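You operate a simulated robot arm through the tools that you are given. There is no shell and no other tool. Be economical: measure what you need, move in short steps, check, and stop when the job is done.

You run a simulated two-armed robot. Do the job below in one go: nothing can be reset, and whatever is moved stays where it is left.

Task
Switch the cabinet on, then drives on, home the machine and load the ring program from the program card.
Fine: pull the stop button out before the drives.

It is judged by the outcome, as a careful person would: the job done as asked, and still so three seconds after it is handed in. It fails if anything else is knocked over, pushed out of place, dropped, spilled or broken.

Robot
Two 7-joint arms with two-finger parallel grippers on one trunk, hanging from a carriage that runs on a rail from [-1.742, 0] to [0.438, 0] (x, y) and turns from -342 to 346 degrees about z. Base frame: it is fixed where the carriage stands at the start and does not move with it; the origin is on the floor, on the carriage's upright axis, x ahead of it, y to its left, z up; the surface under the hand at the start is at about z = 1.08. Readings come in m, degrees, newtons and seconds.
The left shoulder is at the start at [0.04, 0.161, 1.338], the right one opposite. With the tool pointing down near the work surface each hand reaches from about 0.32 to 0.78 m from the robot's upright axis, wherever it stands, measured 20 degrees to its own side. Places, roughly: cabinet power lever [0.6, -0.2, 0.6]; front stop button [0.4, 0, 1.1]; program card [0.3, 0.8, 0.7]. Payload 4.4 kg a hand.
Tool frame (each hand has its own): the origin (TCP) lies between the finger pads and is the grasp point; the fingertips stand 0.023 m ahead of it; z points along the fingers, y is the line along which they close. The gripper opens to 0.094 m. The fingers are 0.038 m wide and 0.01 m thick; the gripper's body (0.054 by 0.096 m) begins 0.039 m behind the TCP.
Orientation is that of the tool frame in the base frame, as a unit quaternion [x, y, z, w]. With the fingers straight down and closing along the base's y, the tool's x points along the base's -x, its y along +y and its z along -z.

Tools
- The arms move only by the tool step_arm. It takes "left_series", "right_series" or both (then of equal length, played together; a hand with none holds still); each is a list of rows, each an object (a shift or turn left out is 0, a gripper value left out holds the last) with "hand": the gripper command, from -1 (fully open) to 1 (shut), values between in proportion; "slide": the shift along the tool's x, y, z in units of 400 mm (1.0 is 400 mm), a list of three; "rot": the turn, a rotation vector about the tool's x, y, z in units of 60 degrees (1.0 is 60 degrees), a list of three. In form: [{"hand": hand, "slide": [x, y, z], "rot": [ax, ay, az]}, ...]. A call has 1 to 12 rows; each row is the pose to reach, as a shift and turn from the pose commanded when the call began, along the tool's axes at that moment. A call with a number of a shift or a turn outside -1 to 1 is refused whole. Rows are played at 5 a second. More than 0.05 m and 8.6 degrees between two rows, or a gripper value outside its range, and nothing of the call is played. A pose out of reach is approached as far as the arm can. The call stops where the force on the tool passes 60 N (or 10 N more than at its start, if that is more) or the arm is blocked; 0.2 s more then pass. Each finger travels about 0.045 m/s and halts on what it meets, pressing with about 42 N; the grip force reading is that of the motor and also rises with nothing between the fingers. The clock runs only during rows and for 0.2 s after the last one: add rows that repeat a pose to give the fingers time. It gives the time, the measured TCP pose, the force on the tool (base axes), the opening and the grip force at its end, in the units of the frame above (readings bear some noise), with the torque about the TCP (base axes, N m) and any sound that the robot's microphone picked up.
- Cameras (640 x 400 px; columns grow to the right, rows downward): "scene" is now at [0.2415, 0.0259, 1.6449]; the picture's right is [0.28, -0.96, 0.00], its down [-0.64, -0.19, -0.75] and it looks along [0.72, 0.21, -0.67] (base axes); focal length 214 px, centre (320, 200). "left" rides on the left gripper at [0.086, -0.016, -0.074] in its tool frame; the picture's right is [0.18, 0.98, 0.00], its down [-0.58, 0.11, -0.81] and it looks along [-0.79, 0.15, 0.59] (tool axes); focal length 243 px, centre (320, 200). "right" rides on the right gripper at [0.086, 0.016, -0.075] in its tool frame; the picture's right is [-0.18, 0.98, 0.00], its down [-0.58, -0.11, -0.81] and it looks along [-0.79, -0.15, 0.59] (tool axes); focal length 243 px, centre (320, 200). There is no depth. A picture from a camera that has moved, and an enlarged one, comes with that camera's place and axes in the base frame and with its lens. The place of the scene camera against the robot may be out by one fixed shift of up to 0.012 m in any direction.
- capture(camera): a new picture of that camera. No time passes.
- lift_body(by): slides the trunk up (or, below 0, down) by that many m; the arms and the scene camera ride with it, the base frame stays. It gives what a move gives, with no picture.
- roll_base(legs): drives the robot by 1 to 6 legs, each [ahead, left, turn to the left] in m, m and degrees, along the robot's own axes; the way and the turn of a leg run together, so that a leg with both is an arc; at most 1.5 m and 180 degrees a leg. The arms and the cameras ride along, it lands a little off, and it stops where it bumps. It keeps to its track: a leg is cut to what the track allows. It gives what a move gives.
- aim_head(pan, tilt): turns the head with the scene camera to pan (to the left, within 86 degrees either way) and tilt (down, from -29 to 69), counted from straight ahead of the robot. It gives what a move gives.
- close_up(camera, box): a new picture of the part [left, top, right, bottom] of that camera's present view, enlarged. No time passes.
- finish_job(): hands the job in; it is judged then, once.

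Work in short steps. Places have to be worked out from the pictures, the camera data and where the tool is seen: move nearer, look again, correct. Check each grasp and each placing, and mend what went wrong. You have 120 turns and 88 pictures in all, those below and enlarged ones among them. Open the grippers and draw the arms clear of the work before you hand the job in, unless the task says otherwise; then end with one line.

The tools are called as a command line: name --argument value ..., lists and objects as JSON in quotes. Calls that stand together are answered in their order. step_arm: Moves the arms, as the interface text tells. Its arguments: {"type":"object","properties":{"left_series":{"type":"array","items":{"type":"object","properties":{"hand":{"type":"number"},"slide":{"type":"array","items":{"type":"number"}},"rot":{"type":"array","items":{"type":"number"}}}}},"right_series":{"type":"array","items":{"type":"object","properties":{"hand":{"type":"number"},"slide":{"type":"array","items":{"type":"number"}},"rot":{"type":"array","items":{"type":"number"}}}}}},"required":[]} The other tools are called the same way: lift_body (by) slides the trunk up or down; roll_base (legs) drives the base; aim_head (pan, tilt) turns the head that bears the scene camera; capture (camera) takes a picture; close_up (camera, box) takes an enlarged picture of a part of a camera's view; finish_job () hands the job in.

At the start:

```text
time: 0.0
left_position: [0.5753, 0.2338, 1.4586]
left_tool_rot: [-0.001, 1.0, 0.0, 0.0]
left_ft_force: [0.6, 0.4, -0.3]
left_wrist_torque: [-0.02, -0.01, 0.01]
left_gripper_width: 0.0943
left_finger_force: 0.0
right_position: [0.583, -0.2119, 1.4564]
right_tool_rot: [0.0, 1.0, 0.0, 0.001]
right_ft_force: [0.0, -0.3, -0.5]
right_wrist_torque: [0.01, -0.01, -0.01]
right_gripper_width: 0.0939
right_finger_force: 0.0
trunk travel left (down, up): [-0.475, 0.295]
robot x, y, heading: [-0.0003, 0.0026, -0.1]
head pan, tilt: [16.4, 41.8]
```

scene: 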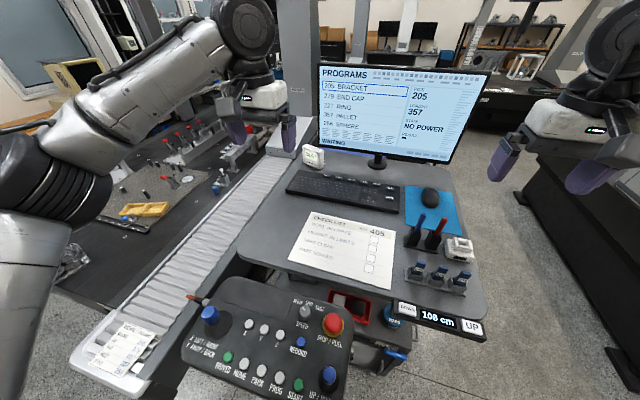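
right: 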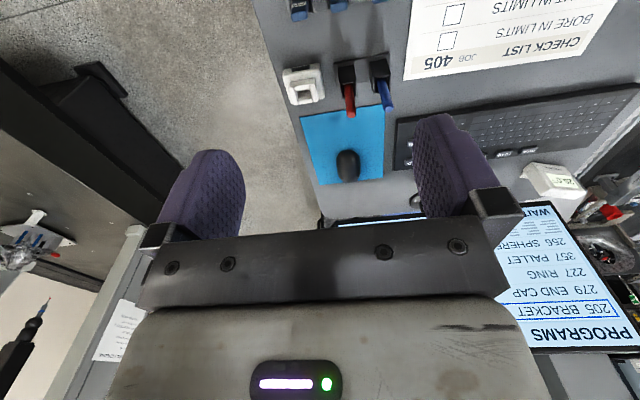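
left: 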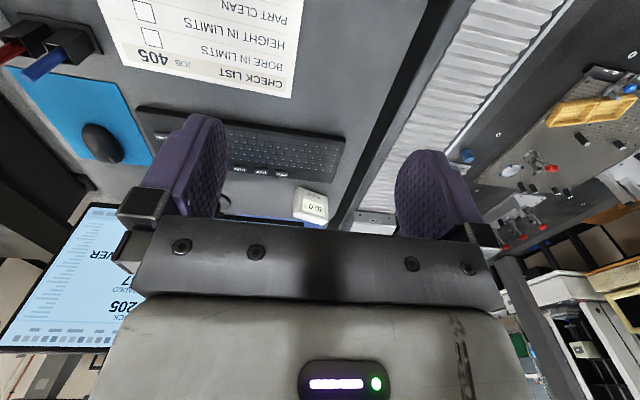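

The scene shows a pendant-like panel, a screen (NO POWER) and a card on the left. I take enlarged views to read the labels.

close_up --camera "scene" --box '[170, 260, 370, 400]'

close_up --camera "scene" --box '[310, 60, 490, 160]'

close_up --camera "scene" --box '[60, 290, 200, 400]'

```text
2.86 times, centred on (270, 330) of scene
camera zoom: at [0.2415, 0.0259, 1.6449], right [0.28, -0.96, 0.0], down [-0.64, -0.19, -0.75], along [0.72, 0.21, -0.67], focal length 613 px, centre (463, -171)
```

zoom: 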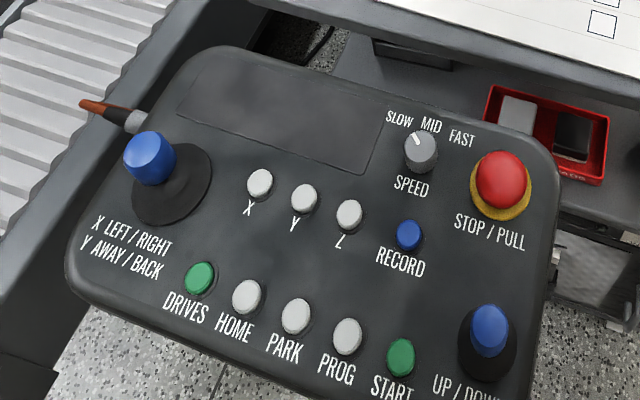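

```text
3.56 times, centred on (400, 110) of scene
camera zoom: at [0.2415, 0.0259, 1.6449], right [0.28, -0.96, 0.0], down [-0.64, -0.19, -0.75], along [0.72, 0.21, -0.67], focal length 763 px, centre (36, 520)
```

zoom: 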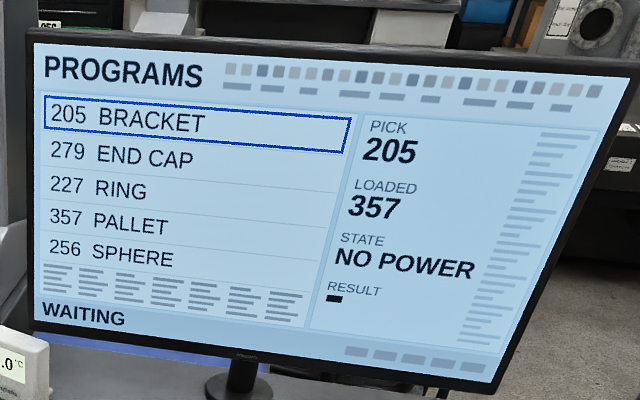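

```text
3.64 times, centred on (130, 345) of scene
camera zoom: at [0.2415, 0.0259, 1.6449], right [0.28, -0.96, 0.0], down [-0.64, -0.19, -0.75], along [0.72, 0.21, -0.67], focal length 780 px, centre (1011, -327)
```

zoom: 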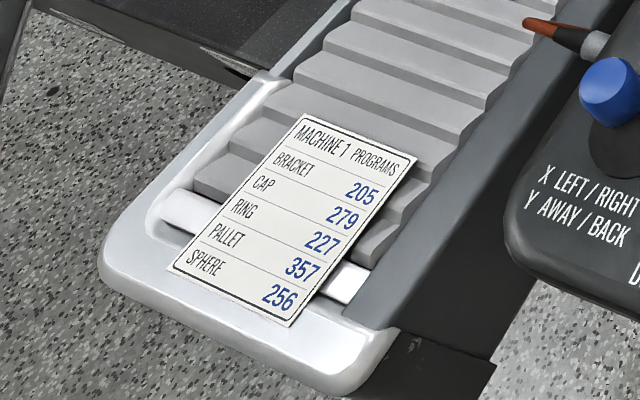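

The card says ring is 227, as on the screen. I read the keyboard and other labels, and the area where the lever should be.

close_up --camera "scene" --box '[270, 140, 490, 340]'

aim_head --pan -20 --tilt 60

capture --camera "scene"

```text
2.00 times, centred on (380, 240) of scene
camera zoom: at [0.2415, 0.0259, 1.6449], right [0.28, -0.96, 0.0], down [-0.64, -0.19, -0.75], along [0.72, 0.21, -0.67], focal length 429 px, centre (200, 120)
```

zoom: 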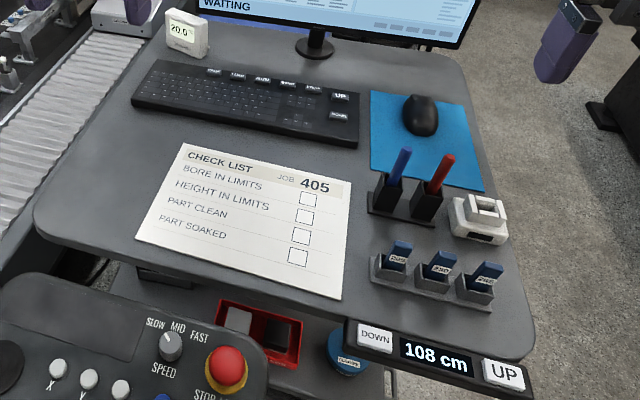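

```text
time: 1.0
left_position: [0.5763, 0.2332, 1.4573]
left_tool_rot: [-0.001, 1.0, 0.0, 0.0]
left_ft_force: [-0.7, -0.3, 0.0]
left_wrist_torque: [0.01, -0.01, 0.01]
left_gripper_width: 0.094
left_finger_force: 0.1
right_position: [0.5826, -0.2135, 1.4575]
right_tool_rot: [0.0, 1.0, 0.0, 0.0]
right_ft_force: [-0.3, -0.2, -1.0]
right_wrist_torque: [-0.01, 0.0, 0.02]
right_gripper_width: 0.0942
right_finger_force: 0.2
trunk travel left (down, up): [-0.475, 0.295]
robot x, y, heading: [-0.0031, -0.001, 0.1]
head pan, tilt: [-20.0, 60.0]
```

```text
80 pictures are left
camera scene: at [0.2238, -0.0205, 1.6208], right [-0.34, -0.94, 0.0], down [-0.81, 0.3, -0.5], along [0.47, -0.17, -0.87], focal length 214 px, centre (320, 200)
```

scene: 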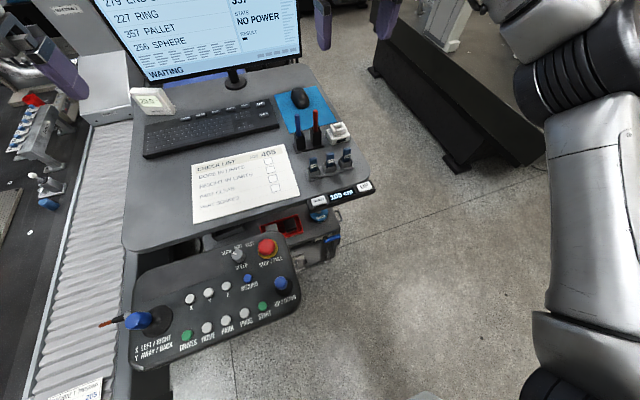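

A blue bar sticks out of the cabinet under the desk near (333,240), which fits the lever's place. I enlarge it and the keyboard.

close_up --camera "scene" --box '[270, 180, 380, 270]'

close_up --camera "scene" --box '[135, 85, 295, 165]'

```text
4.44 times, centred on (325, 225) of scene
camera zoom: at [0.2238, -0.0205, 1.6208], right [-0.34, -0.94, 0.0], down [-0.81, 0.3, -0.5], along [0.47, -0.17, -0.87], focal length 953 px, centre (298, 89)
```

zoom: 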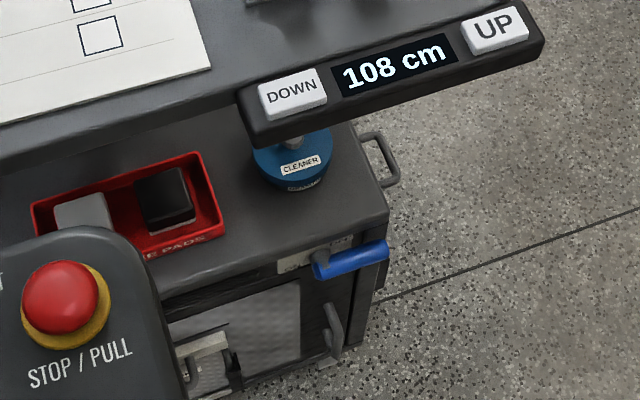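

```text
4.00 times, centred on (215, 125) of scene
camera zoom: at [0.2238, -0.0205, 1.6208], right [-0.34, -0.94, 0.0], down [-0.81, 0.3, -0.5], along [0.47, -0.17, -0.87], focal length 858 px, centre (740, 500)
```

zoom: 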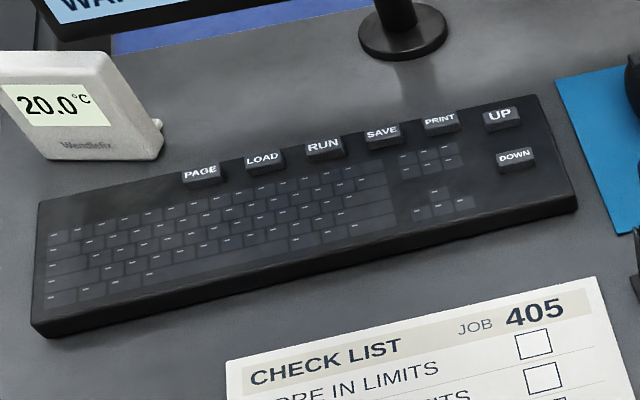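

The keyboard has UP, DOWN and LOAD keys, so the program goes: DOWN twice to 227, then LOAD. First the lever: I draw the right hand aside and back, raise the left one, so the trunk can come down.

step_arm --right_series '[{"hand": 1, "slide": [0.06, -0.08, 0]}, {"slide": [0.12, -0.16, 0]}, {"slide": [0.18, -0.24, 0]}, {"slide": [0.24, -0.32, 0]}, {"slide": [0.3, -0.4, 0]}, {"slide": [0.36, -0.48, 0]}, {"slide": [0.42, -0.56, 0]}, {"slide": [0.42, -0.56, 0]}]' --left_series '[{"hand": 1, "slide": [0.05, 0.03, -0.07]}, {"slide": [0.1, 0.06, -0.14]}, {"slide": [0.15, 0.09, -0.21]}, {"slide": [0.2, 0.12, -0.28]}, {"slide": [0.25, 0.15, -0.35]}, {"slide": [0.3, 0.18, -0.42]}, {"slide": [0.35, 0.2, -0.49]}, {"slide": [0.35, 0.2, -0.49]}]'

lift_body --by -0.25

aim_head --pan -25 --tilt 55

capture --camera "scene"

capture --camera "right"

```text
time: 2.8
left_position: [0.4356, 0.3164, 1.654]
left_tool_rot: [-0.001, 1.0, 0.0, 0.0]
left_ft_force: [-0.2, -1.2, -0.7]
left_wrist_torque: [0.02, 0.0, -0.01]
left_gripper_width: 0.0006
left_finger_force: 42.2
right_position: [0.4132, -0.4364, 1.4573]
right_tool_rot: [0.0, 1.0, 0.001, 0.0]
right_ft_force: [-0.1, -0.9, -0.4]
right_wrist_torque: [-0.03, 0.02, -0.02]
right_gripper_width: 0.0002
right_finger_force: 42.1
trunk travel left (down, up): [-0.475, 0.295]
robot x, y, heading: [0.0022, 0.0041, 0.3]
head pan, tilt: [-20.0, 60.0]
```

```text
time: 5.4
left_position: [0.4353, 0.3138, 1.4039]
left_tool_rot: [-0.001, 1.0, 0.0, 0.001]
left_ft_force: [0.2, 0.7, -0.1]
left_wrist_torque: [0.02, 0.02, 0.01]
left_gripper_width: 0.0
left_finger_force: 41.5
right_position: [0.4135, -0.4374, 1.2063]
right_tool_rot: [0.0, 1.0, -0.001, 0.0]
right_ft_force: [-0.6, 0.3, -0.3]
right_wrist_torque: [-0.01, -0.02, -0.01]
right_gripper_width: 0.0
right_finger_force: 41.9
trunk travel left (down, up): [-0.225, 0.545]
robot x, y, heading: [0.0029, 0.0, 0.3]
head pan, tilt: [-20.0, 60.0]
```

```text
time: 6.1
left_position: [0.4362, 0.3138, 1.4038]
left_tool_rot: [-0.001, 1.0, 0.0, 0.0]
left_ft_force: [-0.3, -1.0, 0.2]
left_wrist_torque: [-0.02, -0.02, -0.02]
left_gripper_width: 0.0001
left_finger_force: 42.3
right_position: [0.4131, -0.4363, 1.2073]
right_tool_rot: [0.0, 1.0, 0.0, 0.0]
right_ft_force: [0.1, 0.4, -0.3]
right_wrist_torque: [-0.02, 0.03, -0.01]
right_gripper_width: 0.0
right_finger_force: 42.3
trunk travel left (down, up): [-0.225, 0.545]
robot x, y, heading: [0.0, 0.0032, 0.1]
head pan, tilt: [-25.0, 55.0]
```

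```text
77 pictures are left
camera scene: at [0.2264, -0.0282, 1.3768], right [-0.42, -0.91, 0.0], down [-0.74, 0.35, -0.57], along [0.52, -0.24, -0.82], focal length 214 px, centre (320, 200)
```

scene: 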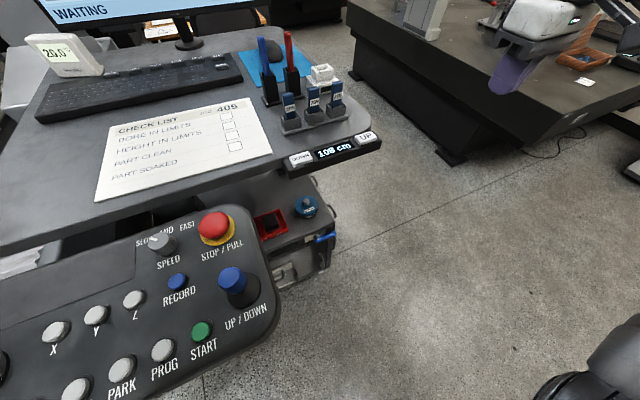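

```text
76 pictures are left
camera right: at [0.3281, -0.4197, 1.283], right [0.18, 0.98, 0.0], down [0.58, -0.11, 0.81], along [0.79, -0.15, -0.59], focal length 243 px, centre (320, 200)
```

right: 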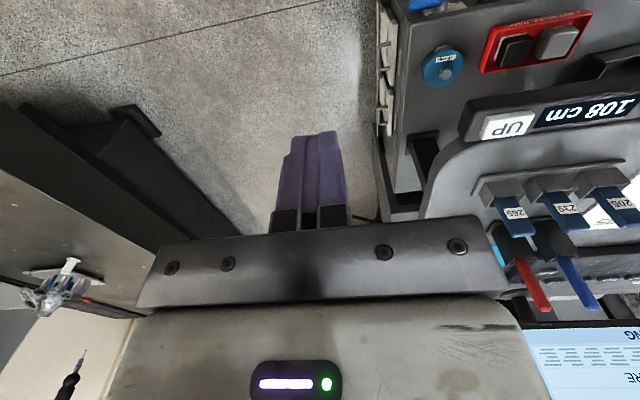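

I enlarge the lever in the new view to triangulate it.

close_up --camera "scene" --box '[250, 180, 350, 290]'

close_up --camera "right" --box '[370, 0, 500, 90]'

```text
3.64 times, centred on (300, 235) of scene
camera zoom: at [0.2264, -0.0282, 1.3768], right [-0.42, -0.91, 0.0], down [-0.74, 0.35, -0.57], along [0.52, -0.24, -0.82], focal length 780 px, centre (393, 73)
```

zoom: 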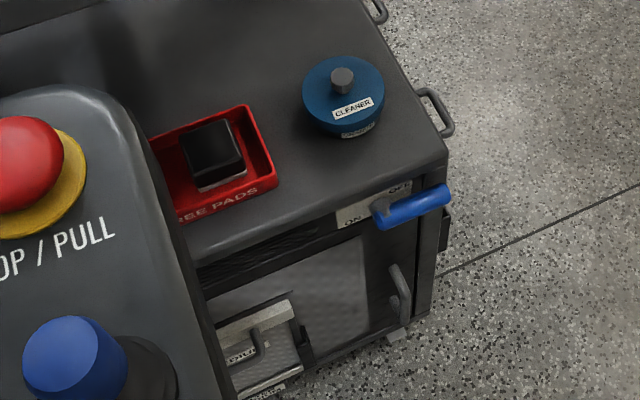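

```text
4.44 times, centred on (435, 45) of right
camera zoom: at [0.3281, -0.4197, 1.283], right [0.18, 0.98, 0.0], down [0.58, -0.11, 0.81], along [0.79, -0.15, -0.59], focal length 1078 px, centre (-191, 889)
```

zoom: 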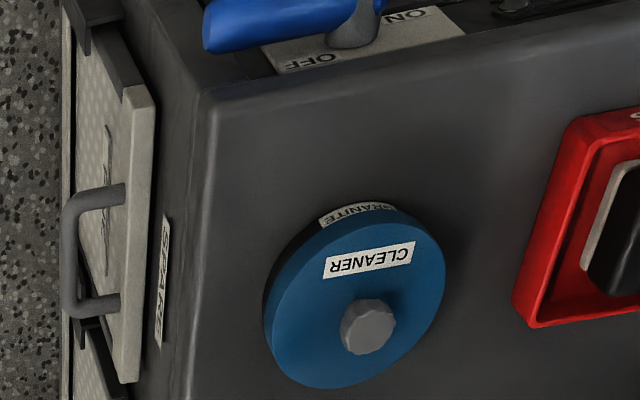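

The lever tip is at about [0.556, -0.25, 0.575]; its handle points to OFF (right), and ON is to the left on the front plate. I lower the right hand beside the cabinet for a close look at the plate.

step_arm --right_series '[{"slide": [0.03, 0, 0.1]}, {"slide": [0.06, 0, 0.2]}, {"slide": [0.09, 0, 0.3]}, {"slide": [0.12, 0, 0.4]}, {"slide": [0.15, 0, 0.5]}, {"slide": [0.18, 0, 0.6]}, {"slide": [0.21, 0, 0.7]}, {"slide": [0.24, 0, 0.8]}, {"slide": [0.27, 0, 0.9]}, {"slide": [0.3, 0, 1.0]}]'

capture --camera "right"

```text
time: 8.3
left_position: [0.4351, 0.3152, 1.4045]
left_tool_rot: [-0.001, 1.0, 0.0, 0.0]
left_ft_force: [-0.3, 0.5, 0.1]
left_wrist_torque: [0.01, 0.01, -0.02]
left_gripper_width: 0.0002
left_finger_force: 41.8
right_position: [0.2945, -0.4349, 0.807]
right_tool_rot: [0.0, 1.0, 0.0, 0.001]
right_ft_force: [-0.2, -0.4, -0.1]
right_wrist_torque: [-0.01, 0.01, -0.01]
right_gripper_width: 0.0001
right_finger_force: 42.8
trunk travel left (down, up): [-0.225, 0.545]
robot x, y, heading: [-0.0003, 0.0023, 0.1]
head pan, tilt: [-25.0, 55.0]
```

```text
73 pictures are left
camera right: at [0.2086, -0.4184, 0.8826], right [0.18, 0.98, 0.0], down [0.58, -0.11, 0.81], along [0.79, -0.15, -0.59], focal length 243 px, centre (320, 200)
```

right: 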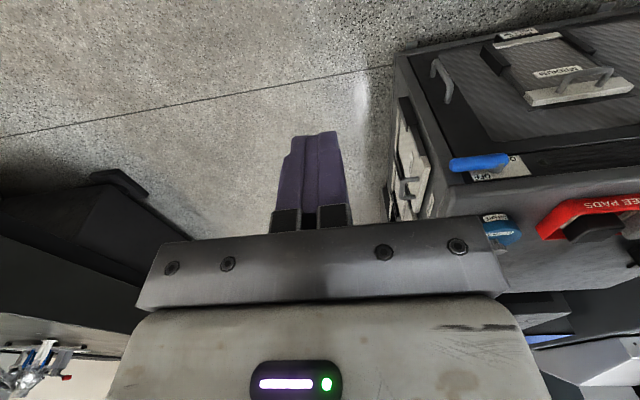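

close_up --camera "right" --box '[440, 130, 540, 200]'

```text
5.71 times, centred on (490, 165) of right
camera zoom: at [0.2086, -0.4184, 0.8826], right [0.18, 0.98, 0.0], down [0.58, -0.11, 0.81], along [0.79, -0.15, -0.59], focal length 1386 px, centre (-651, 400)
```

zoom: 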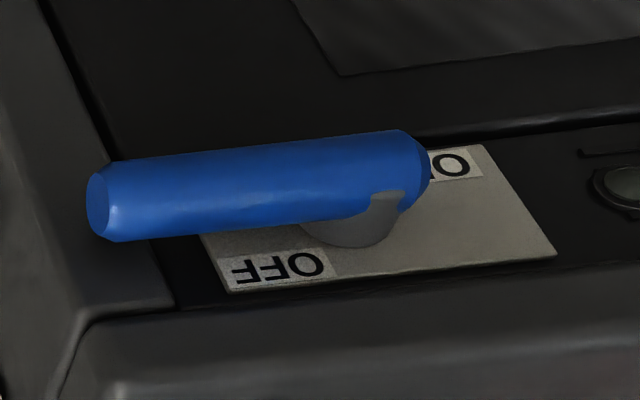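

Upright, the plate reads OFF at upper right and ON at lower left: the handle turns from pointing right to pointing down about a hub near y -0.165, z 0.575. I tilt the right tool 60° forward so I can push the handle from above without the gripper body meeting the cabinet.

step_arm --right_series '[{"rot": [0, -0.125, 0]}, {"rot": [0, -0.25, 0]}, {"rot": [0, -0.375, 0]}, {"rot": [0, -0.5, 0]}, {"rot": [0, -0.625, 0]}, {"rot": [0, -0.75, 0]}, {"rot": [0, -0.875, 0]}, {"rot": [0, -1.0, 0]}, {"rot": [0, -1.0, 0]}]'

capture --camera "right"

capture --camera "scene"

```text
time: 10.3
left_position: [0.4372, 0.3144, 1.4043]
left_tool_rot: [-0.001, 1.0, 0.0, 0.002]
left_ft_force: [0.3, 0.4, 0.1]
left_wrist_torque: [0.03, 0.02, -0.01]
left_gripper_width: 0.0
left_finger_force: 41.5
right_position: [0.2956, -0.4416, 0.8148]
right_tool_rot: [-0.001, 0.865, 0.0, 0.502]
right_ft_force: [1.5, -0.5, 0.2]
right_wrist_torque: [0.0, 0.05, 0.02]
right_gripper_width: 0.0
right_finger_force: 42.3
right hand out of reach, approached as far as the arm can: row 6, 8, 9
trunk travel left (down, up): [-0.225, 0.545]
robot x, y, heading: [0.0014, 0.0003, -0.1]
head pan, tilt: [-25.0, 55.0]
```

```text
71 pictures are left
camera right: at [0.1879, -0.4254, 0.7778], right [0.09, 0.98, 0.16], down [-0.41, -0.11, 0.91], along [0.91, -0.15, 0.39], focal length 243 px, centre (320, 200)
```

right: 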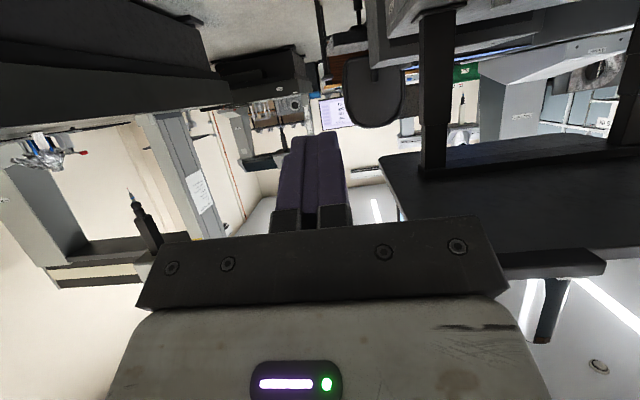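

```text
70 pictures are left
camera scene: at [0.2292, -0.0289, 1.3775], right [-0.42, -0.91, 0.0], down [-0.74, 0.35, -0.58], along [0.52, -0.24, -0.82], focal length 214 px, centre (320, 200)
```

scene: 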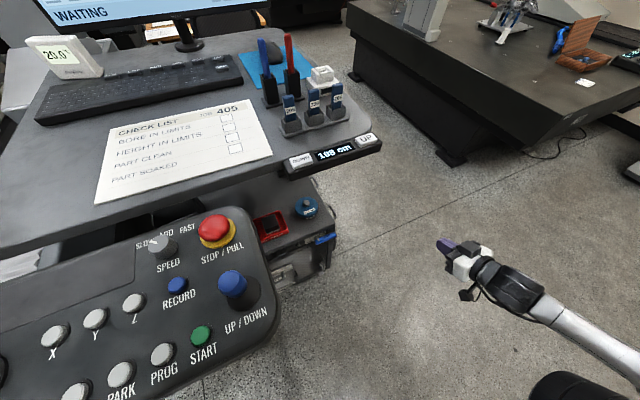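

The tool is tilted; the right arm comes in from the open right side. I move it to a spot about 3 cm above the handle's outer end and look.

step_arm --right_series '[{"slide": [0, 0.053, 0.072]}, {"slide": [0, 0.105, 0.145]}, {"slide": [0, 0.158, 0.217]}, {"slide": [0, 0.21, 0.29]}, {"slide": [0, 0.263, 0.362]}, {"slide": [0, 0.315, 0.434]}, {"slide": [0, 0.368, 0.507]}, {"slide": [0, 0.42, 0.579]}, {"slide": [0, 0.473, 0.652]}, {"slide": [0, 0.525, 0.724]}, {"slide": [0, 0.525, 0.724]}]'

close_up --camera "scene" --box '[250, 160, 410, 260]'

capture --camera "right"

```text
time: 12.7
left_position: [0.4346, 0.3161, 1.4045]
left_tool_rot: [-0.002, 1.0, 0.0, -0.001]
left_ft_force: [-0.5, 0.3, 0.2]
left_wrist_torque: [-0.02, 0.01, 0.0]
left_gripper_width: 0.0
left_finger_force: 41.8
right_position: [0.3797, -0.4334, 0.869]
right_tool_rot: [0.0, 0.866, 0.001, 0.5]
right_ft_force: [-0.4, 0.0, 0.0]
right_wrist_torque: [-0.01, 0.03, -0.03]
right_gripper_width: 0.0001
right_finger_force: 42.0
right hand out of reach, approached as far as the arm can: row 1, 2, 3, 4, 5, 6, 7, 8, 9, 10, 11
trunk travel left (down, up): [-0.225, 0.545]
robot x, y, heading: [0.0052, 0.0014, 0.1]
head pan, tilt: [-25.0, 55.0]
```

```text
4.00 times, centred on (330, 210) of scene
camera zoom: at [0.2261, -0.0281, 1.3767], right [-0.42, -0.91, 0.0], down [-0.74, 0.35, -0.57], along [0.52, -0.24, -0.82], focal length 858 px, centre (280, 160)
```

zoom: 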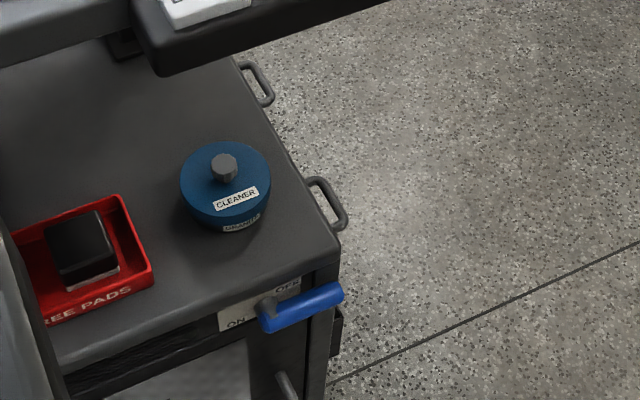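

```text
68 pictures are left
camera right: at [0.2723, -0.4151, 0.8328], right [0.09, 0.98, 0.16], down [-0.41, -0.11, 0.91], along [0.91, -0.15, 0.39], focal length 243 px, centre (320, 200)
```

right: 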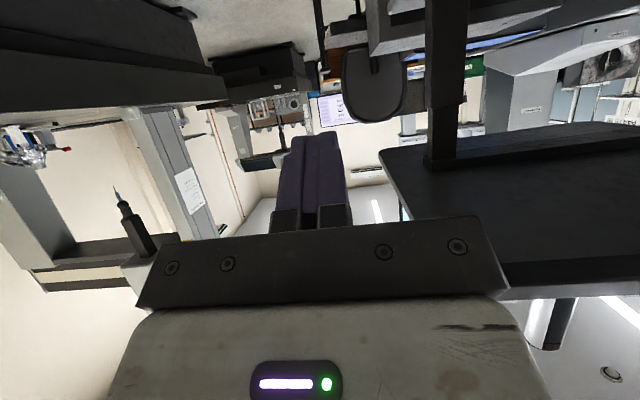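

The wrist is at its limit for this tilt at this height, so I raise the left hand, back the base 0.1 m and lower the trunk so the right arm works nearer its shoulder height.

step_arm --left_series '[{"slide": [0, 0.05, -0.1]}, {"slide": [0, 0.1, -0.2]}, {"slide": [0, 0.15, -0.3]}, {"slide": [0, 0.2, -0.4]}]'

roll_base --legs '[[-0.1, 0, 0]]'

lift_body --by -0.2

capture --camera "scene"

```text
time: 13.7
left_position: [0.4278, 0.333, 1.4144]
left_tool_rot: [-0.001, 1.0, 0.001, 0.001]
left_ft_force: [0.8, 0.1, 0.7]
left_wrist_torque: [0.03, -0.03, 0.04]
left_gripper_width: 0.0
left_finger_force: 42.1
left hand out of reach, approached as far as the arm can: row 1, 2, 3, 4
right_position: [0.3801, -0.4315, 0.8692]
right_tool_rot: [-0.001, 0.866, 0.001, 0.499]
right_ft_force: [-0.3, 0.8, -0.5]
right_wrist_torque: [-0.02, 0.02, 0.03]
right_gripper_width: 0.0
right_finger_force: 41.8
trunk travel left (down, up): [-0.225, 0.545]
robot x, y, heading: [-0.0017, 0.0014, -0.1]
head pan, tilt: [-25.0, 55.0]
```

```text
time: 14.8
left_position: [0.3283, 0.333, 1.4147]
left_tool_rot: [0.0, 1.0, 0.0, 0.002]
left_ft_force: [-0.4, 0.5, 0.0]
left_wrist_torque: [0.0, -0.02, 0.01]
left_gripper_width: 0.0
left_finger_force: 41.7
right_position: [0.2796, -0.4323, 0.8693]
right_tool_rot: [-0.001, 0.866, 0.001, 0.499]
right_ft_force: [-0.9, 0.5, -0.3]
right_wrist_torque: [-0.04, -0.01, -0.01]
right_gripper_width: 0.0
right_finger_force: 42.0
trunk travel left (down, up): [-0.225, 0.545]
robot x, y, heading: [-0.1025, 0.0016, -0.0]
head pan, tilt: [-25.0, 55.0]
```

```text
time: 17.0
left_position: [0.3287, 0.3314, 1.2142]
left_tool_rot: [-0.001, 1.0, 0.0, 0.001]
left_ft_force: [-0.1, 0.0, -0.2]
left_wrist_torque: [-0.03, -0.03, 0.01]
left_gripper_width: 0.0001
left_finger_force: 42.1
right_position: [0.2813, -0.4321, 0.6696]
right_tool_rot: [0.0, 0.866, 0.001, 0.499]
right_ft_force: [-0.2, -0.1, 0.4]
right_wrist_torque: [0.04, 0.02, 0.01]
right_gripper_width: 0.0
right_finger_force: 42.0
trunk travel left (down, up): [-0.025, 0.745]
robot x, y, heading: [-0.1003, -0.0002, -0.1]
head pan, tilt: [-25.0, 55.0]
```

```text
67 pictures are left
camera scene: at [0.1268, -0.0283, 1.1769], right [-0.42, -0.91, 0.0], down [-0.74, 0.35, -0.57], along [0.52, -0.24, -0.82], focal length 214 px, centre (320, 200)
```

scene: 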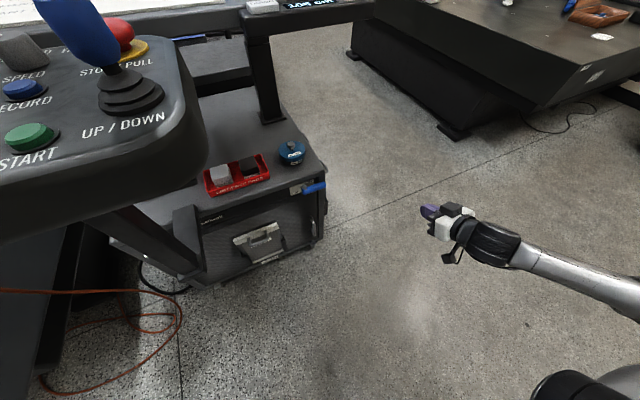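

The hand is now at handle height with clear space. I move toward the pre-push spot above the handle in two parts.

step_arm --right_series '[{"slide": [-0.04, 0.06, 0.07]}, {"slide": [-0.08, 0.12, 0.14]}, {"slide": [-0.12, 0.18, 0.21]}, {"slide": [-0.16, 0.24, 0.29]}, {"slide": [-0.2, 0.3, 0.37]}, {"slide": [-0.2, 0.3, 0.37]}]'

capture --camera "scene"

```text
time: 18.6
left_position: [0.3255, 0.3302, 1.2132]
left_tool_rot: [-0.001, 1.0, 0.0, 0.001]
left_ft_force: [-0.3, -0.5, -1.3]
left_wrist_torque: [0.0, -0.02, -0.02]
left_gripper_width: 0.0
left_finger_force: 42.2
right_position: [0.473, -0.1153, 0.7862]
right_tool_rot: [-0.346, 0.746, -0.083, 0.564]
right_ft_force: [-1.0, -0.8, -0.5]
right_wrist_torque: [0.01, 0.0, 0.0]
right_gripper_width: 0.0001
right_finger_force: 42.0
right hand out of reach, approached as far as the arm can: row 1, 2, 3, 4, 5, 6
trunk travel left (down, up): [-0.025, 0.745]
robot x, y, heading: [-0.1003, 0.0017, 0.0]
head pan, tilt: [-25.0, 55.0]
stopped in row 6 (right hand): the arm was blocked; the commanded pose is now the measured one
```

```text
66 pictures are left
camera scene: at [0.1241, -0.03, 1.1762], right [-0.42, -0.91, 0.0], down [-0.74, 0.34, -0.57], along [0.52, -0.24, -0.82], focal length 214 px, centre (320, 200)
```

scene: 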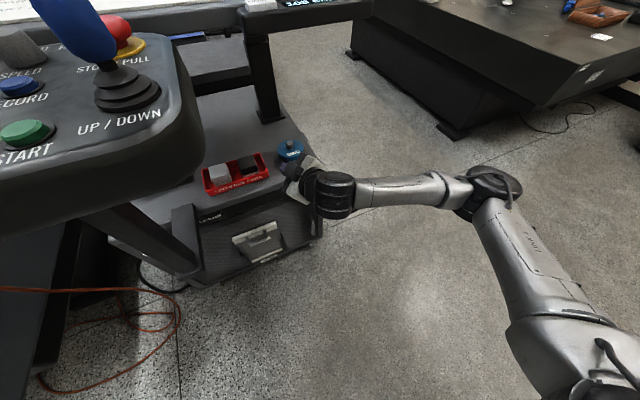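

The command kept the earlier unreachable target, so the arm jumped past my mark and twisted; the command is now reset to the measured pose. I check what it is near.

close_up --camera "scene" --box '[190, 120, 370, 240]'

capture --camera "right"

```text
3.33 times, centred on (280, 180) of scene
camera zoom: at [0.1241, -0.03, 1.1762], right [-0.42, -0.91, 0.0], down [-0.74, 0.34, -0.57], along [0.52, -0.24, -0.82], focal length 715 px, centre (453, 267)
```

zoom: 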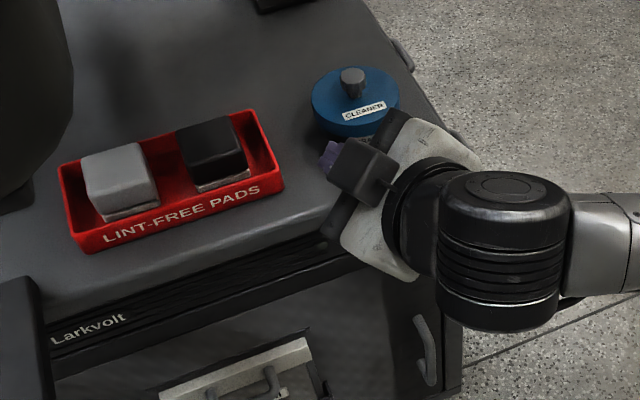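

```text
64 pictures are left
camera right: at [0.3894, -0.1745, 0.7368], right [-0.39, 0.85, -0.36], down [-0.61, 0.06, 0.79], along [0.69, 0.53, 0.49], focal length 243 px, centre (320, 200)
```

right: 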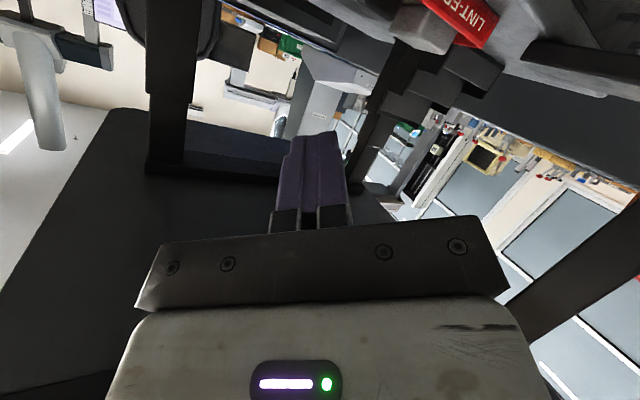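

Nothing has been touched. I draw the hand back out to the right at the same height while untwisting it to the 60° forward tilt.

step_arm --right_series '[{"slide": [0.053, -0.041, -0.057], "rot": [0, 0, 0]}, {"slide": [0.106, -0.0825, -0.115], "rot": [0.028, 0.032, 0.095]}, {"slide": [0.158, -0.124, -0.172], "rot": [0.057, 0.065, 0.191]}, {"slide": [0.211, -0.165, -0.229], "rot": [0.085, 0.097, 0.286]}, {"slide": [0.264, -0.206, -0.287], "rot": [0.113, 0.129, 0.381]}, {"slide": [0.317, -0.2475, -0.344], "rot": [0.141, 0.161, 0.476]}, {"slide": [0.37, -0.289, -0.401], "rot": [0.17, 0.194, 0.572]}, {"slide": [0.4225, -0.33, -0.4585], "rot": [0.198, 0.226, 0.667]}, {"slide": [0.4225, -0.33, -0.4585], "rot": [0.198, 0.226, 0.667]}]'

```text
time: 20.6
left_position: [0.3298, 0.3325, 1.2144]
left_tool_rot: [-0.002, 1.0, 0.001, 0.002]
left_ft_force: [0.5, 0.7, 0.1]
left_wrist_torque: [0.03, 0.03, -0.01]
left_gripper_width: 0.0
left_finger_force: 42.1
right_position: [0.347, -0.3604, 0.7878]
right_tool_rot: [0.002, 0.866, 0.0, 0.501]
right_ft_force: [-0.3, 0.3, 0.8]
right_wrist_torque: [-0.02, -0.01, -0.01]
right_gripper_width: 0.0
right_finger_force: 42.3
trunk travel left (down, up): [-0.025, 0.745]
robot x, y, heading: [-0.0975, -0.0013, 0.2]
head pan, tilt: [-25.0, 55.0]
```

The pose is now clean and reachable. I go to the spot above the handle's outer end.

step_arm --right_series '[{"slide": [0.004, 0.045, 0.085]}, {"slide": [0.008, 0.09, 0.17]}, {"slide": [0.011, 0.134, 0.255]}, {"slide": [0.015, 0.18, 0.34]}, {"slide": [0.019, 0.223, 0.425]}, {"slide": [0.022, 0.268, 0.51]}, {"slide": [0.026, 0.3125, 0.595]}, {"slide": [0.026, 0.3125, 0.595]}]'

close_up --camera "scene" --box '[230, 130, 390, 230]'

capture --camera "right"

```text
time: 22.4
left_position: [0.328, 0.3325, 1.2138]
left_tool_rot: [-0.001, 1.0, 0.0, 0.002]
left_ft_force: [-0.6, -0.8, 0.5]
left_wrist_torque: [0.0, -0.02, 0.0]
left_gripper_width: 0.0002
left_finger_force: 42.0
right_position: [0.5423, -0.2607, 0.6637]
right_tool_rot: [0.002, 0.867, 0.0, 0.498]
right_ft_force: [0.3, -0.3, -0.4]
right_wrist_torque: [0.01, -0.03, -0.01]
right_gripper_width: 0.0004
right_finger_force: 41.5
right hand out of reach, approached as far as the arm can: row 7, 8
trunk travel left (down, up): [-0.025, 0.745]
robot x, y, heading: [-0.0985, -0.0049, 0.0]
head pan, tilt: [-25.0, 55.0]
```

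```text
4.00 times, centred on (310, 180) of scene
camera zoom: at [0.1264, -0.0283, 1.1767], right [-0.42, -0.91, 0.0], down [-0.74, 0.35, -0.57], along [0.52, -0.24, -0.82], focal length 858 px, centre (360, 280)
```

zoom: 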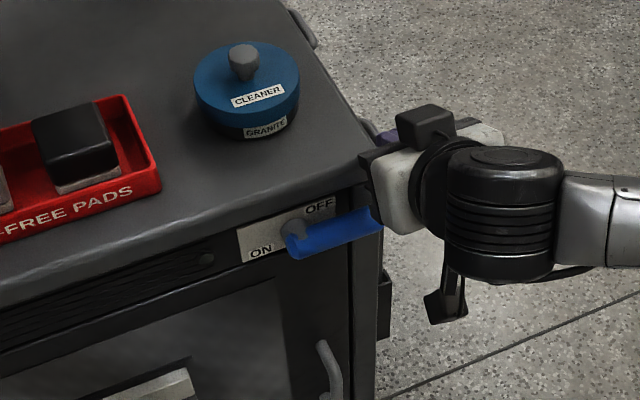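

```text
62 pictures are left
camera right: at [0.436, -0.2429, 0.6268], right [0.09, 0.98, 0.16], down [-0.4, -0.11, 0.91], along [0.91, -0.15, 0.39], focal length 243 px, centre (320, 200)
```

right: 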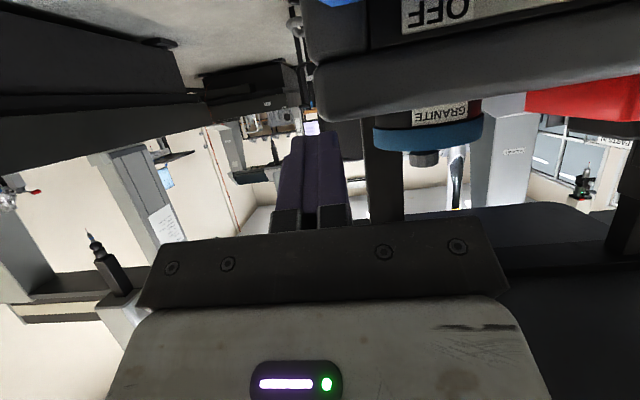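

The close view confirms ON is the downward position. The target is just out of reach with this wrist yaw, so I yaw the tool 20° to the left, which suits the forearm coming from the right.

step_arm --right_series '[{"rot": [-0.096, 0, -0.056]}, {"rot": [-0.193, 0, -0.111]}, {"rot": [-0.289, 0, -0.167]}, {"rot": [-0.289, 0, -0.167]}, {"rot": [-0.289, 0, -0.167]}]'

```text
time: 23.6
left_position: [0.3293, 0.333, 1.2147]
left_tool_rot: [-0.001, 1.0, 0.0, 0.002]
left_ft_force: [0.4, -0.7, 0.1]
left_wrist_torque: [0.01, -0.02, 0.0]
left_gripper_width: 0.0003
left_finger_force: 42.0
right_position: [0.5443, -0.2608, 0.664]
right_tool_rot: [-0.15, 0.852, 0.087, 0.494]
right_ft_force: [-0.1, 0.7, 0.9]
right_wrist_torque: [0.01, -0.01, -0.02]
right_gripper_width: 0.0
right_finger_force: 42.6
trunk travel left (down, up): [-0.025, 0.745]
robot x, y, heading: [-0.0961, 0.0001, -0.2]
head pan, tilt: [-25.0, 55.0]
```

The yawed pose is fully reached. I shift 2.6 cm left over the handle's end and check.

step_arm --right_series '[{"slide": [-0.015, 0.0585, 0.025]}, {"slide": [-0.015, 0.0585, 0.025]}]'

close_up --camera "scene" --box '[230, 130, 390, 230]'

```text
time: 24.2
left_position: [0.3286, 0.3315, 1.2149]
left_tool_rot: [-0.001, 1.0, -0.001, 0.002]
left_ft_force: [0.4, 0.0, -1.3]
left_wrist_torque: [-0.01, -0.02, -0.01]
left_gripper_width: 0.0
left_finger_force: 41.6
right_position: [0.5462, -0.2339, 0.6642]
right_tool_rot: [-0.149, 0.853, 0.086, 0.493]
right_ft_force: [0.1, -0.5, -0.3]
right_wrist_torque: [-0.02, -0.02, 0.0]
right_gripper_width: 0.0
right_finger_force: 41.5
trunk travel left (down, up): [-0.025, 0.745]
robot x, y, heading: [-0.0978, 0.0031, 0.1]
head pan, tilt: [-25.0, 55.0]
```

```text
4.00 times, centred on (310, 180) of scene
camera zoom: at [0.1269, -0.029, 1.1768], right [-0.42, -0.91, 0.0], down [-0.74, 0.35, -0.57], along [0.52, -0.24, -0.82], focal length 858 px, centre (360, 280)
```

zoom: 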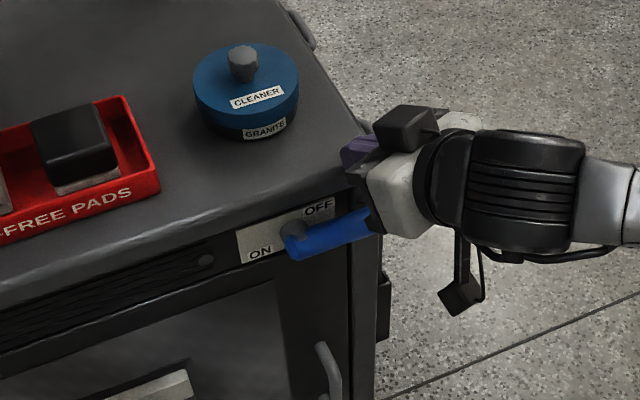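

The fingers stand over the handle's end. I push down along the first part of the arc.

step_arm --right_series '[{"slide": [0.076, 0, 0.044]}, {"slide": [0.1195, -0.002, 0.068]}, {"slide": [0.159, -0.007, 0.089]}, {"slide": [0.208, 0, 0.12]}, {"slide": [0.208, 0, 0.12]}]'

close_up --camera "scene" --box '[230, 130, 390, 230]'

```text
time: 24.6
left_position: [0.3266, 0.3322, 1.2133]
left_tool_rot: [0.0, 1.0, -0.001, 0.002]
left_ft_force: [0.6, 0.1, -0.5]
left_wrist_torque: [0.02, 0.04, -0.03]
left_gripper_width: 0.0001
left_finger_force: 42.0
right_position: [0.5468, -0.2364, 0.6526]
right_tool_rot: [-0.15, 0.845, 0.088, 0.505]
right_ft_force: [-17.6, -7.4, 6.3]
right_wrist_torque: [-0.07, 0.09, -0.21]
right_gripper_width: 0.0001
right_finger_force: 42.3
trunk travel left (down, up): [-0.025, 0.745]
robot x, y, heading: [-0.0957, 0.0025, 0.1]
head pan, tilt: [-25.0, 55.0]
stopped in row 1 (right hand): the force on the tool passed its limit at 79 N (the readings are from after the stop); the commanded pose is now the measured one
```

```text
4.00 times, centred on (310, 180) of scene
camera zoom: at [0.1241, -0.0293, 1.1762], right [-0.42, -0.91, 0.0], down [-0.74, 0.35, -0.57], along [0.52, -0.24, -0.82], focal length 858 px, centre (360, 280)
```

zoom: 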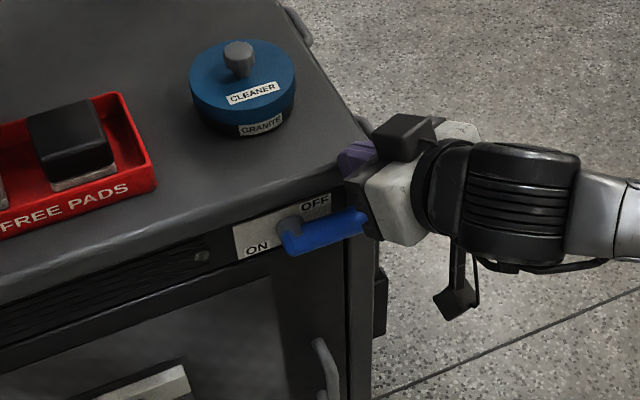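

The fingertips met the cabinet's top lip, which sticks out further than I judged; nothing moved visibly. I back off and set the tool to a steeper 20° tilt so the tips can pass in front of the lip.

step_arm --right_series '[{"slide": [0.009, -0.01, -0.09]}, {"slide": [0.018, -0.019, -0.182]}, {"slide": [0.018, -0.019, -0.182], "rot": [0, 0.111, 0]}, {"slide": [0.018, -0.019, -0.182], "rot": [0, 0.222, 0]}, {"slide": [0.018, -0.019, -0.182], "rot": [0, 0.333, 0]}, {"slide": [0.018, -0.019, -0.182], "rot": [0, 0.444, 0]}, {"slide": [0.018, -0.019, -0.182], "rot": [0, 0.555, 0]}, {"slide": [0.018, -0.019, -0.182], "rot": [0, 0.667, 0]}, {"slide": [0.018, -0.019, -0.182], "rot": [0, 0.667, 0]}]'

capture --camera "right"

```text
time: 26.6
left_position: [0.3286, 0.3326, 1.2142]
left_tool_rot: [0.0, 1.0, -0.002, 0.002]
left_ft_force: [-0.3, -1.0, 0.3]
left_wrist_torque: [0.0, 0.02, 0.05]
left_gripper_width: 0.0
left_finger_force: 42.2
right_position: [0.4901, -0.2628, 0.6816]
right_tool_rot: [-0.172, 0.967, 0.033, 0.186]
right_ft_force: [0.3, 0.2, -0.4]
right_wrist_torque: [0.02, 0.02, -0.02]
right_gripper_width: 0.0002
right_finger_force: 42.0
trunk travel left (down, up): [-0.025, 0.745]
robot x, y, heading: [-0.1009, -0.0009, -0.2]
head pan, tilt: [-25.0, 55.0]
```

```text
59 pictures are left
camera right: at [0.383, -0.2849, 0.7202], right [-0.18, 0.98, 0.07], down [0.26, -0.02, 0.96], along [0.95, 0.19, -0.26], focal length 243 px, centre (320, 200)
```

right: 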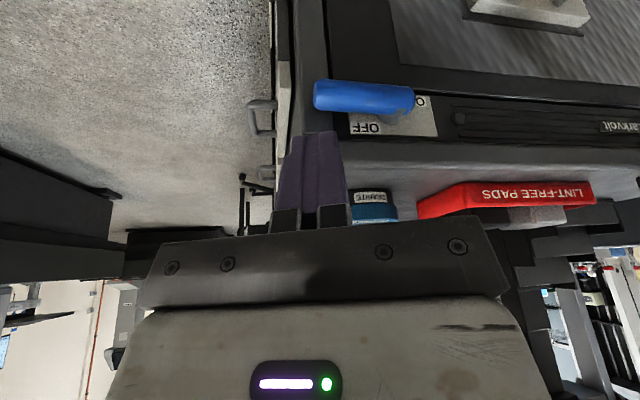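

This view shows plate and handle clearly and confirms the handle's place (y -0.246 to -0.154, x 0.56, z 0.575), with the lip at about x 0.573. I go in front of the lip and push down the first part of the arc.

step_arm --right_series '[{"slide": [-0.055, 0.013, 0.036]}, {"slide": [-0.111, 0.027, 0.0715]}, {"slide": [-0.079, 0.027, 0.153]}, {"slide": [-0.048, 0.0245, 0.227]}, {"slide": [-0.026, 0.022, 0.28]}, {"slide": [-0.009, 0.0315, 0.332]}, {"slide": [-0.009, 0.0315, 0.332]}]'

capture --camera "right"

```text
time: 28.2
left_position: [0.329, 0.3325, 1.2139]
left_tool_rot: [0.0, 1.0, -0.001, 0.002]
left_ft_force: [-0.7, -0.8, 0.5]
left_wrist_torque: [0.02, 0.0, 0.01]
left_gripper_width: 0.0
left_finger_force: 41.9
right_position: [0.534, -0.2333, 0.5592]
right_tool_rot: [-0.172, 0.967, 0.033, 0.187]
right_ft_force: [-0.5, -1.3, -0.8]
right_wrist_torque: [0.01, 0.03, 0.01]
right_gripper_width: 0.0
right_finger_force: 42.2
trunk travel left (down, up): [-0.025, 0.745]
robot x, y, heading: [-0.1, -0.0021, -0.2]
head pan, tilt: [-25.0, 55.0]
```

```text
58 pictures are left
camera right: at [0.4288, -0.2543, 0.5971], right [-0.18, 0.98, 0.07], down [0.26, -0.02, 0.96], along [0.95, 0.19, -0.25], focal length 243 px, centre (320, 200)
```

right: 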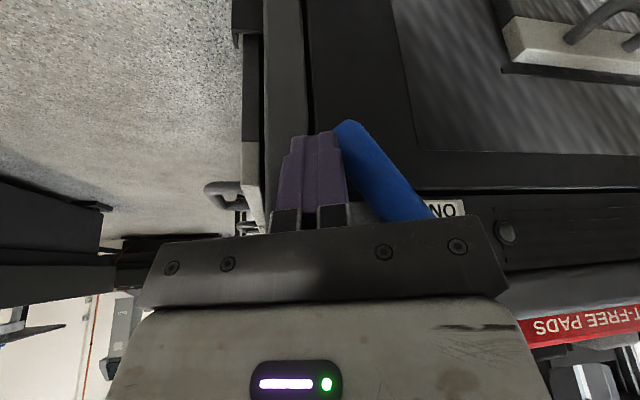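

The handle has swung about 60° down. I finish the arc by sweeping left.

step_arm --right_series '[{"slide": [0.01, 0.0185, 0.045]}, {"slide": [0.009, 0.054, 0.077]}, {"slide": [-0.001, 0.0895, 0.087]}, {"slide": [-0.009, 0.1125, 0.09]}, {"slide": [-0.014, 0.125, 0.092]}, {"slide": [-0.014, 0.125, 0.092]}]'

capture --camera "right"

```text
time: 29.3
left_position: [0.3294, 0.3248, 1.213]
left_tool_rot: [0.003, 1.0, -0.002, 0.001]
left_ft_force: [-0.2, 0.2, 0.7]
left_wrist_torque: [-0.05, -0.05, 0.02]
left_gripper_width: 0.0
left_finger_force: 42.1
right_position: [0.5358, -0.2094, 0.5295]
right_tool_rot: [-0.154, 0.97, 0.021, 0.188]
right_ft_force: [-4.9, -35.8, 14.8]
right_wrist_torque: [2.51, -0.58, -0.69]
right_gripper_width: 0.0001
right_finger_force: 41.7
trunk travel left (down, up): [-0.025, 0.745]
robot x, y, heading: [-0.101, -0.0028, -0.3]
head pan, tilt: [-25.0, 55.0]
stopped in row 5 (right hand): the force on the tool passed its limit at 63 N (the readings are from after the stop); the commanded pose is now the measured one
```

```text
57 pictures are left
camera right: at [0.4289, -0.226, 0.5679], right [-0.14, 0.99, 0.05], down [0.26, -0.01, 0.97], along [0.96, 0.15, -0.25], focal length 243 px, centre (320, 200)
```

right: 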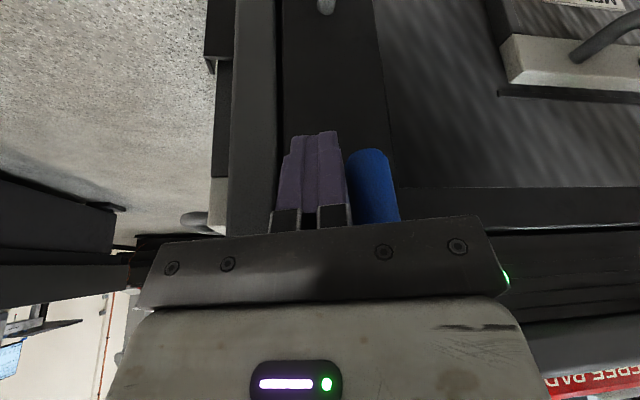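

The handle is vertical at its stop and a green lamp on the cabinet is lit. I withdraw sideways and back, then look.

step_arm --right_series '[{"slide": [0.0, -0.06, 0]}, {"slide": [0.1, -0.1, 0]}, {"slide": [0.2, -0.1, -0.02]}, {"slide": [0.3, -0.1, -0.06]}, {"slide": [0.4, -0.12, -0.12]}, {"slide": [0.4, -0.12, -0.2]}]'

capture --camera "right"

aim_head --pan 5 --tilt 20

capture --camera "scene"

```text
time: 30.7
left_position: [0.331, 0.3314, 1.2141]
left_tool_rot: [0.002, 1.0, 0.0, 0.002]
left_ft_force: [0.4, -0.7, 0.3]
left_wrist_torque: [-0.01, 0.0, -0.01]
left_gripper_width: 0.0
left_finger_force: 42.4
right_position: [0.3834, -0.2957, 0.5439]
right_tool_rot: [-0.163, 0.968, 0.028, 0.188]
right_ft_force: [-0.5, -0.1, -1.1]
right_wrist_torque: [0.0, -0.01, -0.02]
right_gripper_width: 0.0002
right_finger_force: 42.2
trunk travel left (down, up): [-0.025, 0.745]
robot x, y, heading: [-0.1017, 0.0019, -0.5]
head pan, tilt: [-25.0, 55.0]
```

```text
56 pictures are left
camera right: at [0.2772, -0.3146, 0.5821], right [-0.16, 0.98, 0.06], down [0.26, -0.02, 0.97], along [0.95, 0.17, -0.25], focal length 243 px, centre (320, 200)
```

right: 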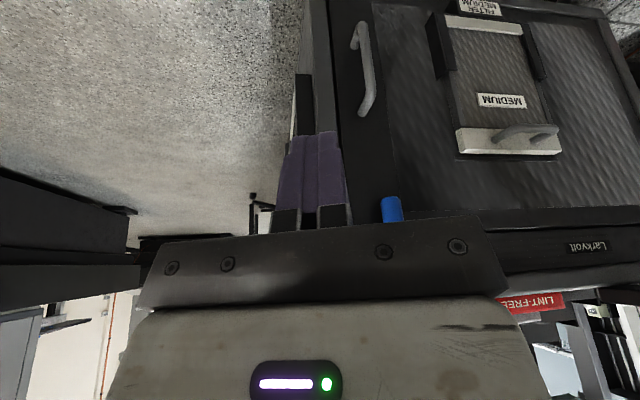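

```text
time: 31.7
left_position: [0.3297, 0.3303, 1.2149]
left_tool_rot: [0.001, 1.0, 0.0, 0.001]
left_ft_force: [-1.1, -0.1, 1.1]
left_wrist_torque: [-0.03, -0.07, 0.01]
left_gripper_width: 0.0002
left_finger_force: 41.8
right_position: [0.3837, -0.2975, 0.5442]
right_tool_rot: [-0.164, 0.968, 0.028, 0.189]
right_ft_force: [0.7, -1.2, -0.5]
right_wrist_torque: [-0.01, 0.01, -0.02]
right_gripper_width: 0.0001
right_finger_force: 42.5
trunk travel left (down, up): [-0.025, 0.745]
robot x, y, heading: [-0.0979, -0.0028, -0.3]
head pan, tilt: [5.0, 20.0]
```

```text
55 pictures are left
camera scene: at [0.1539, 0.0091, 1.2288], right [0.08, -1.0, 0.0], down [-0.34, -0.03, -0.94], along [0.94, 0.08, -0.34], focal length 214 px, centre (320, 200)
```

scene: 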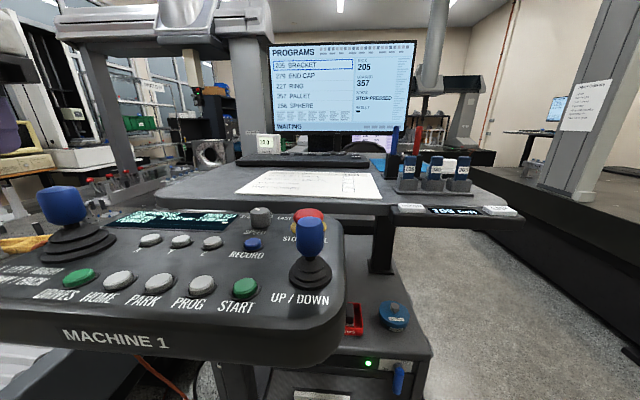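

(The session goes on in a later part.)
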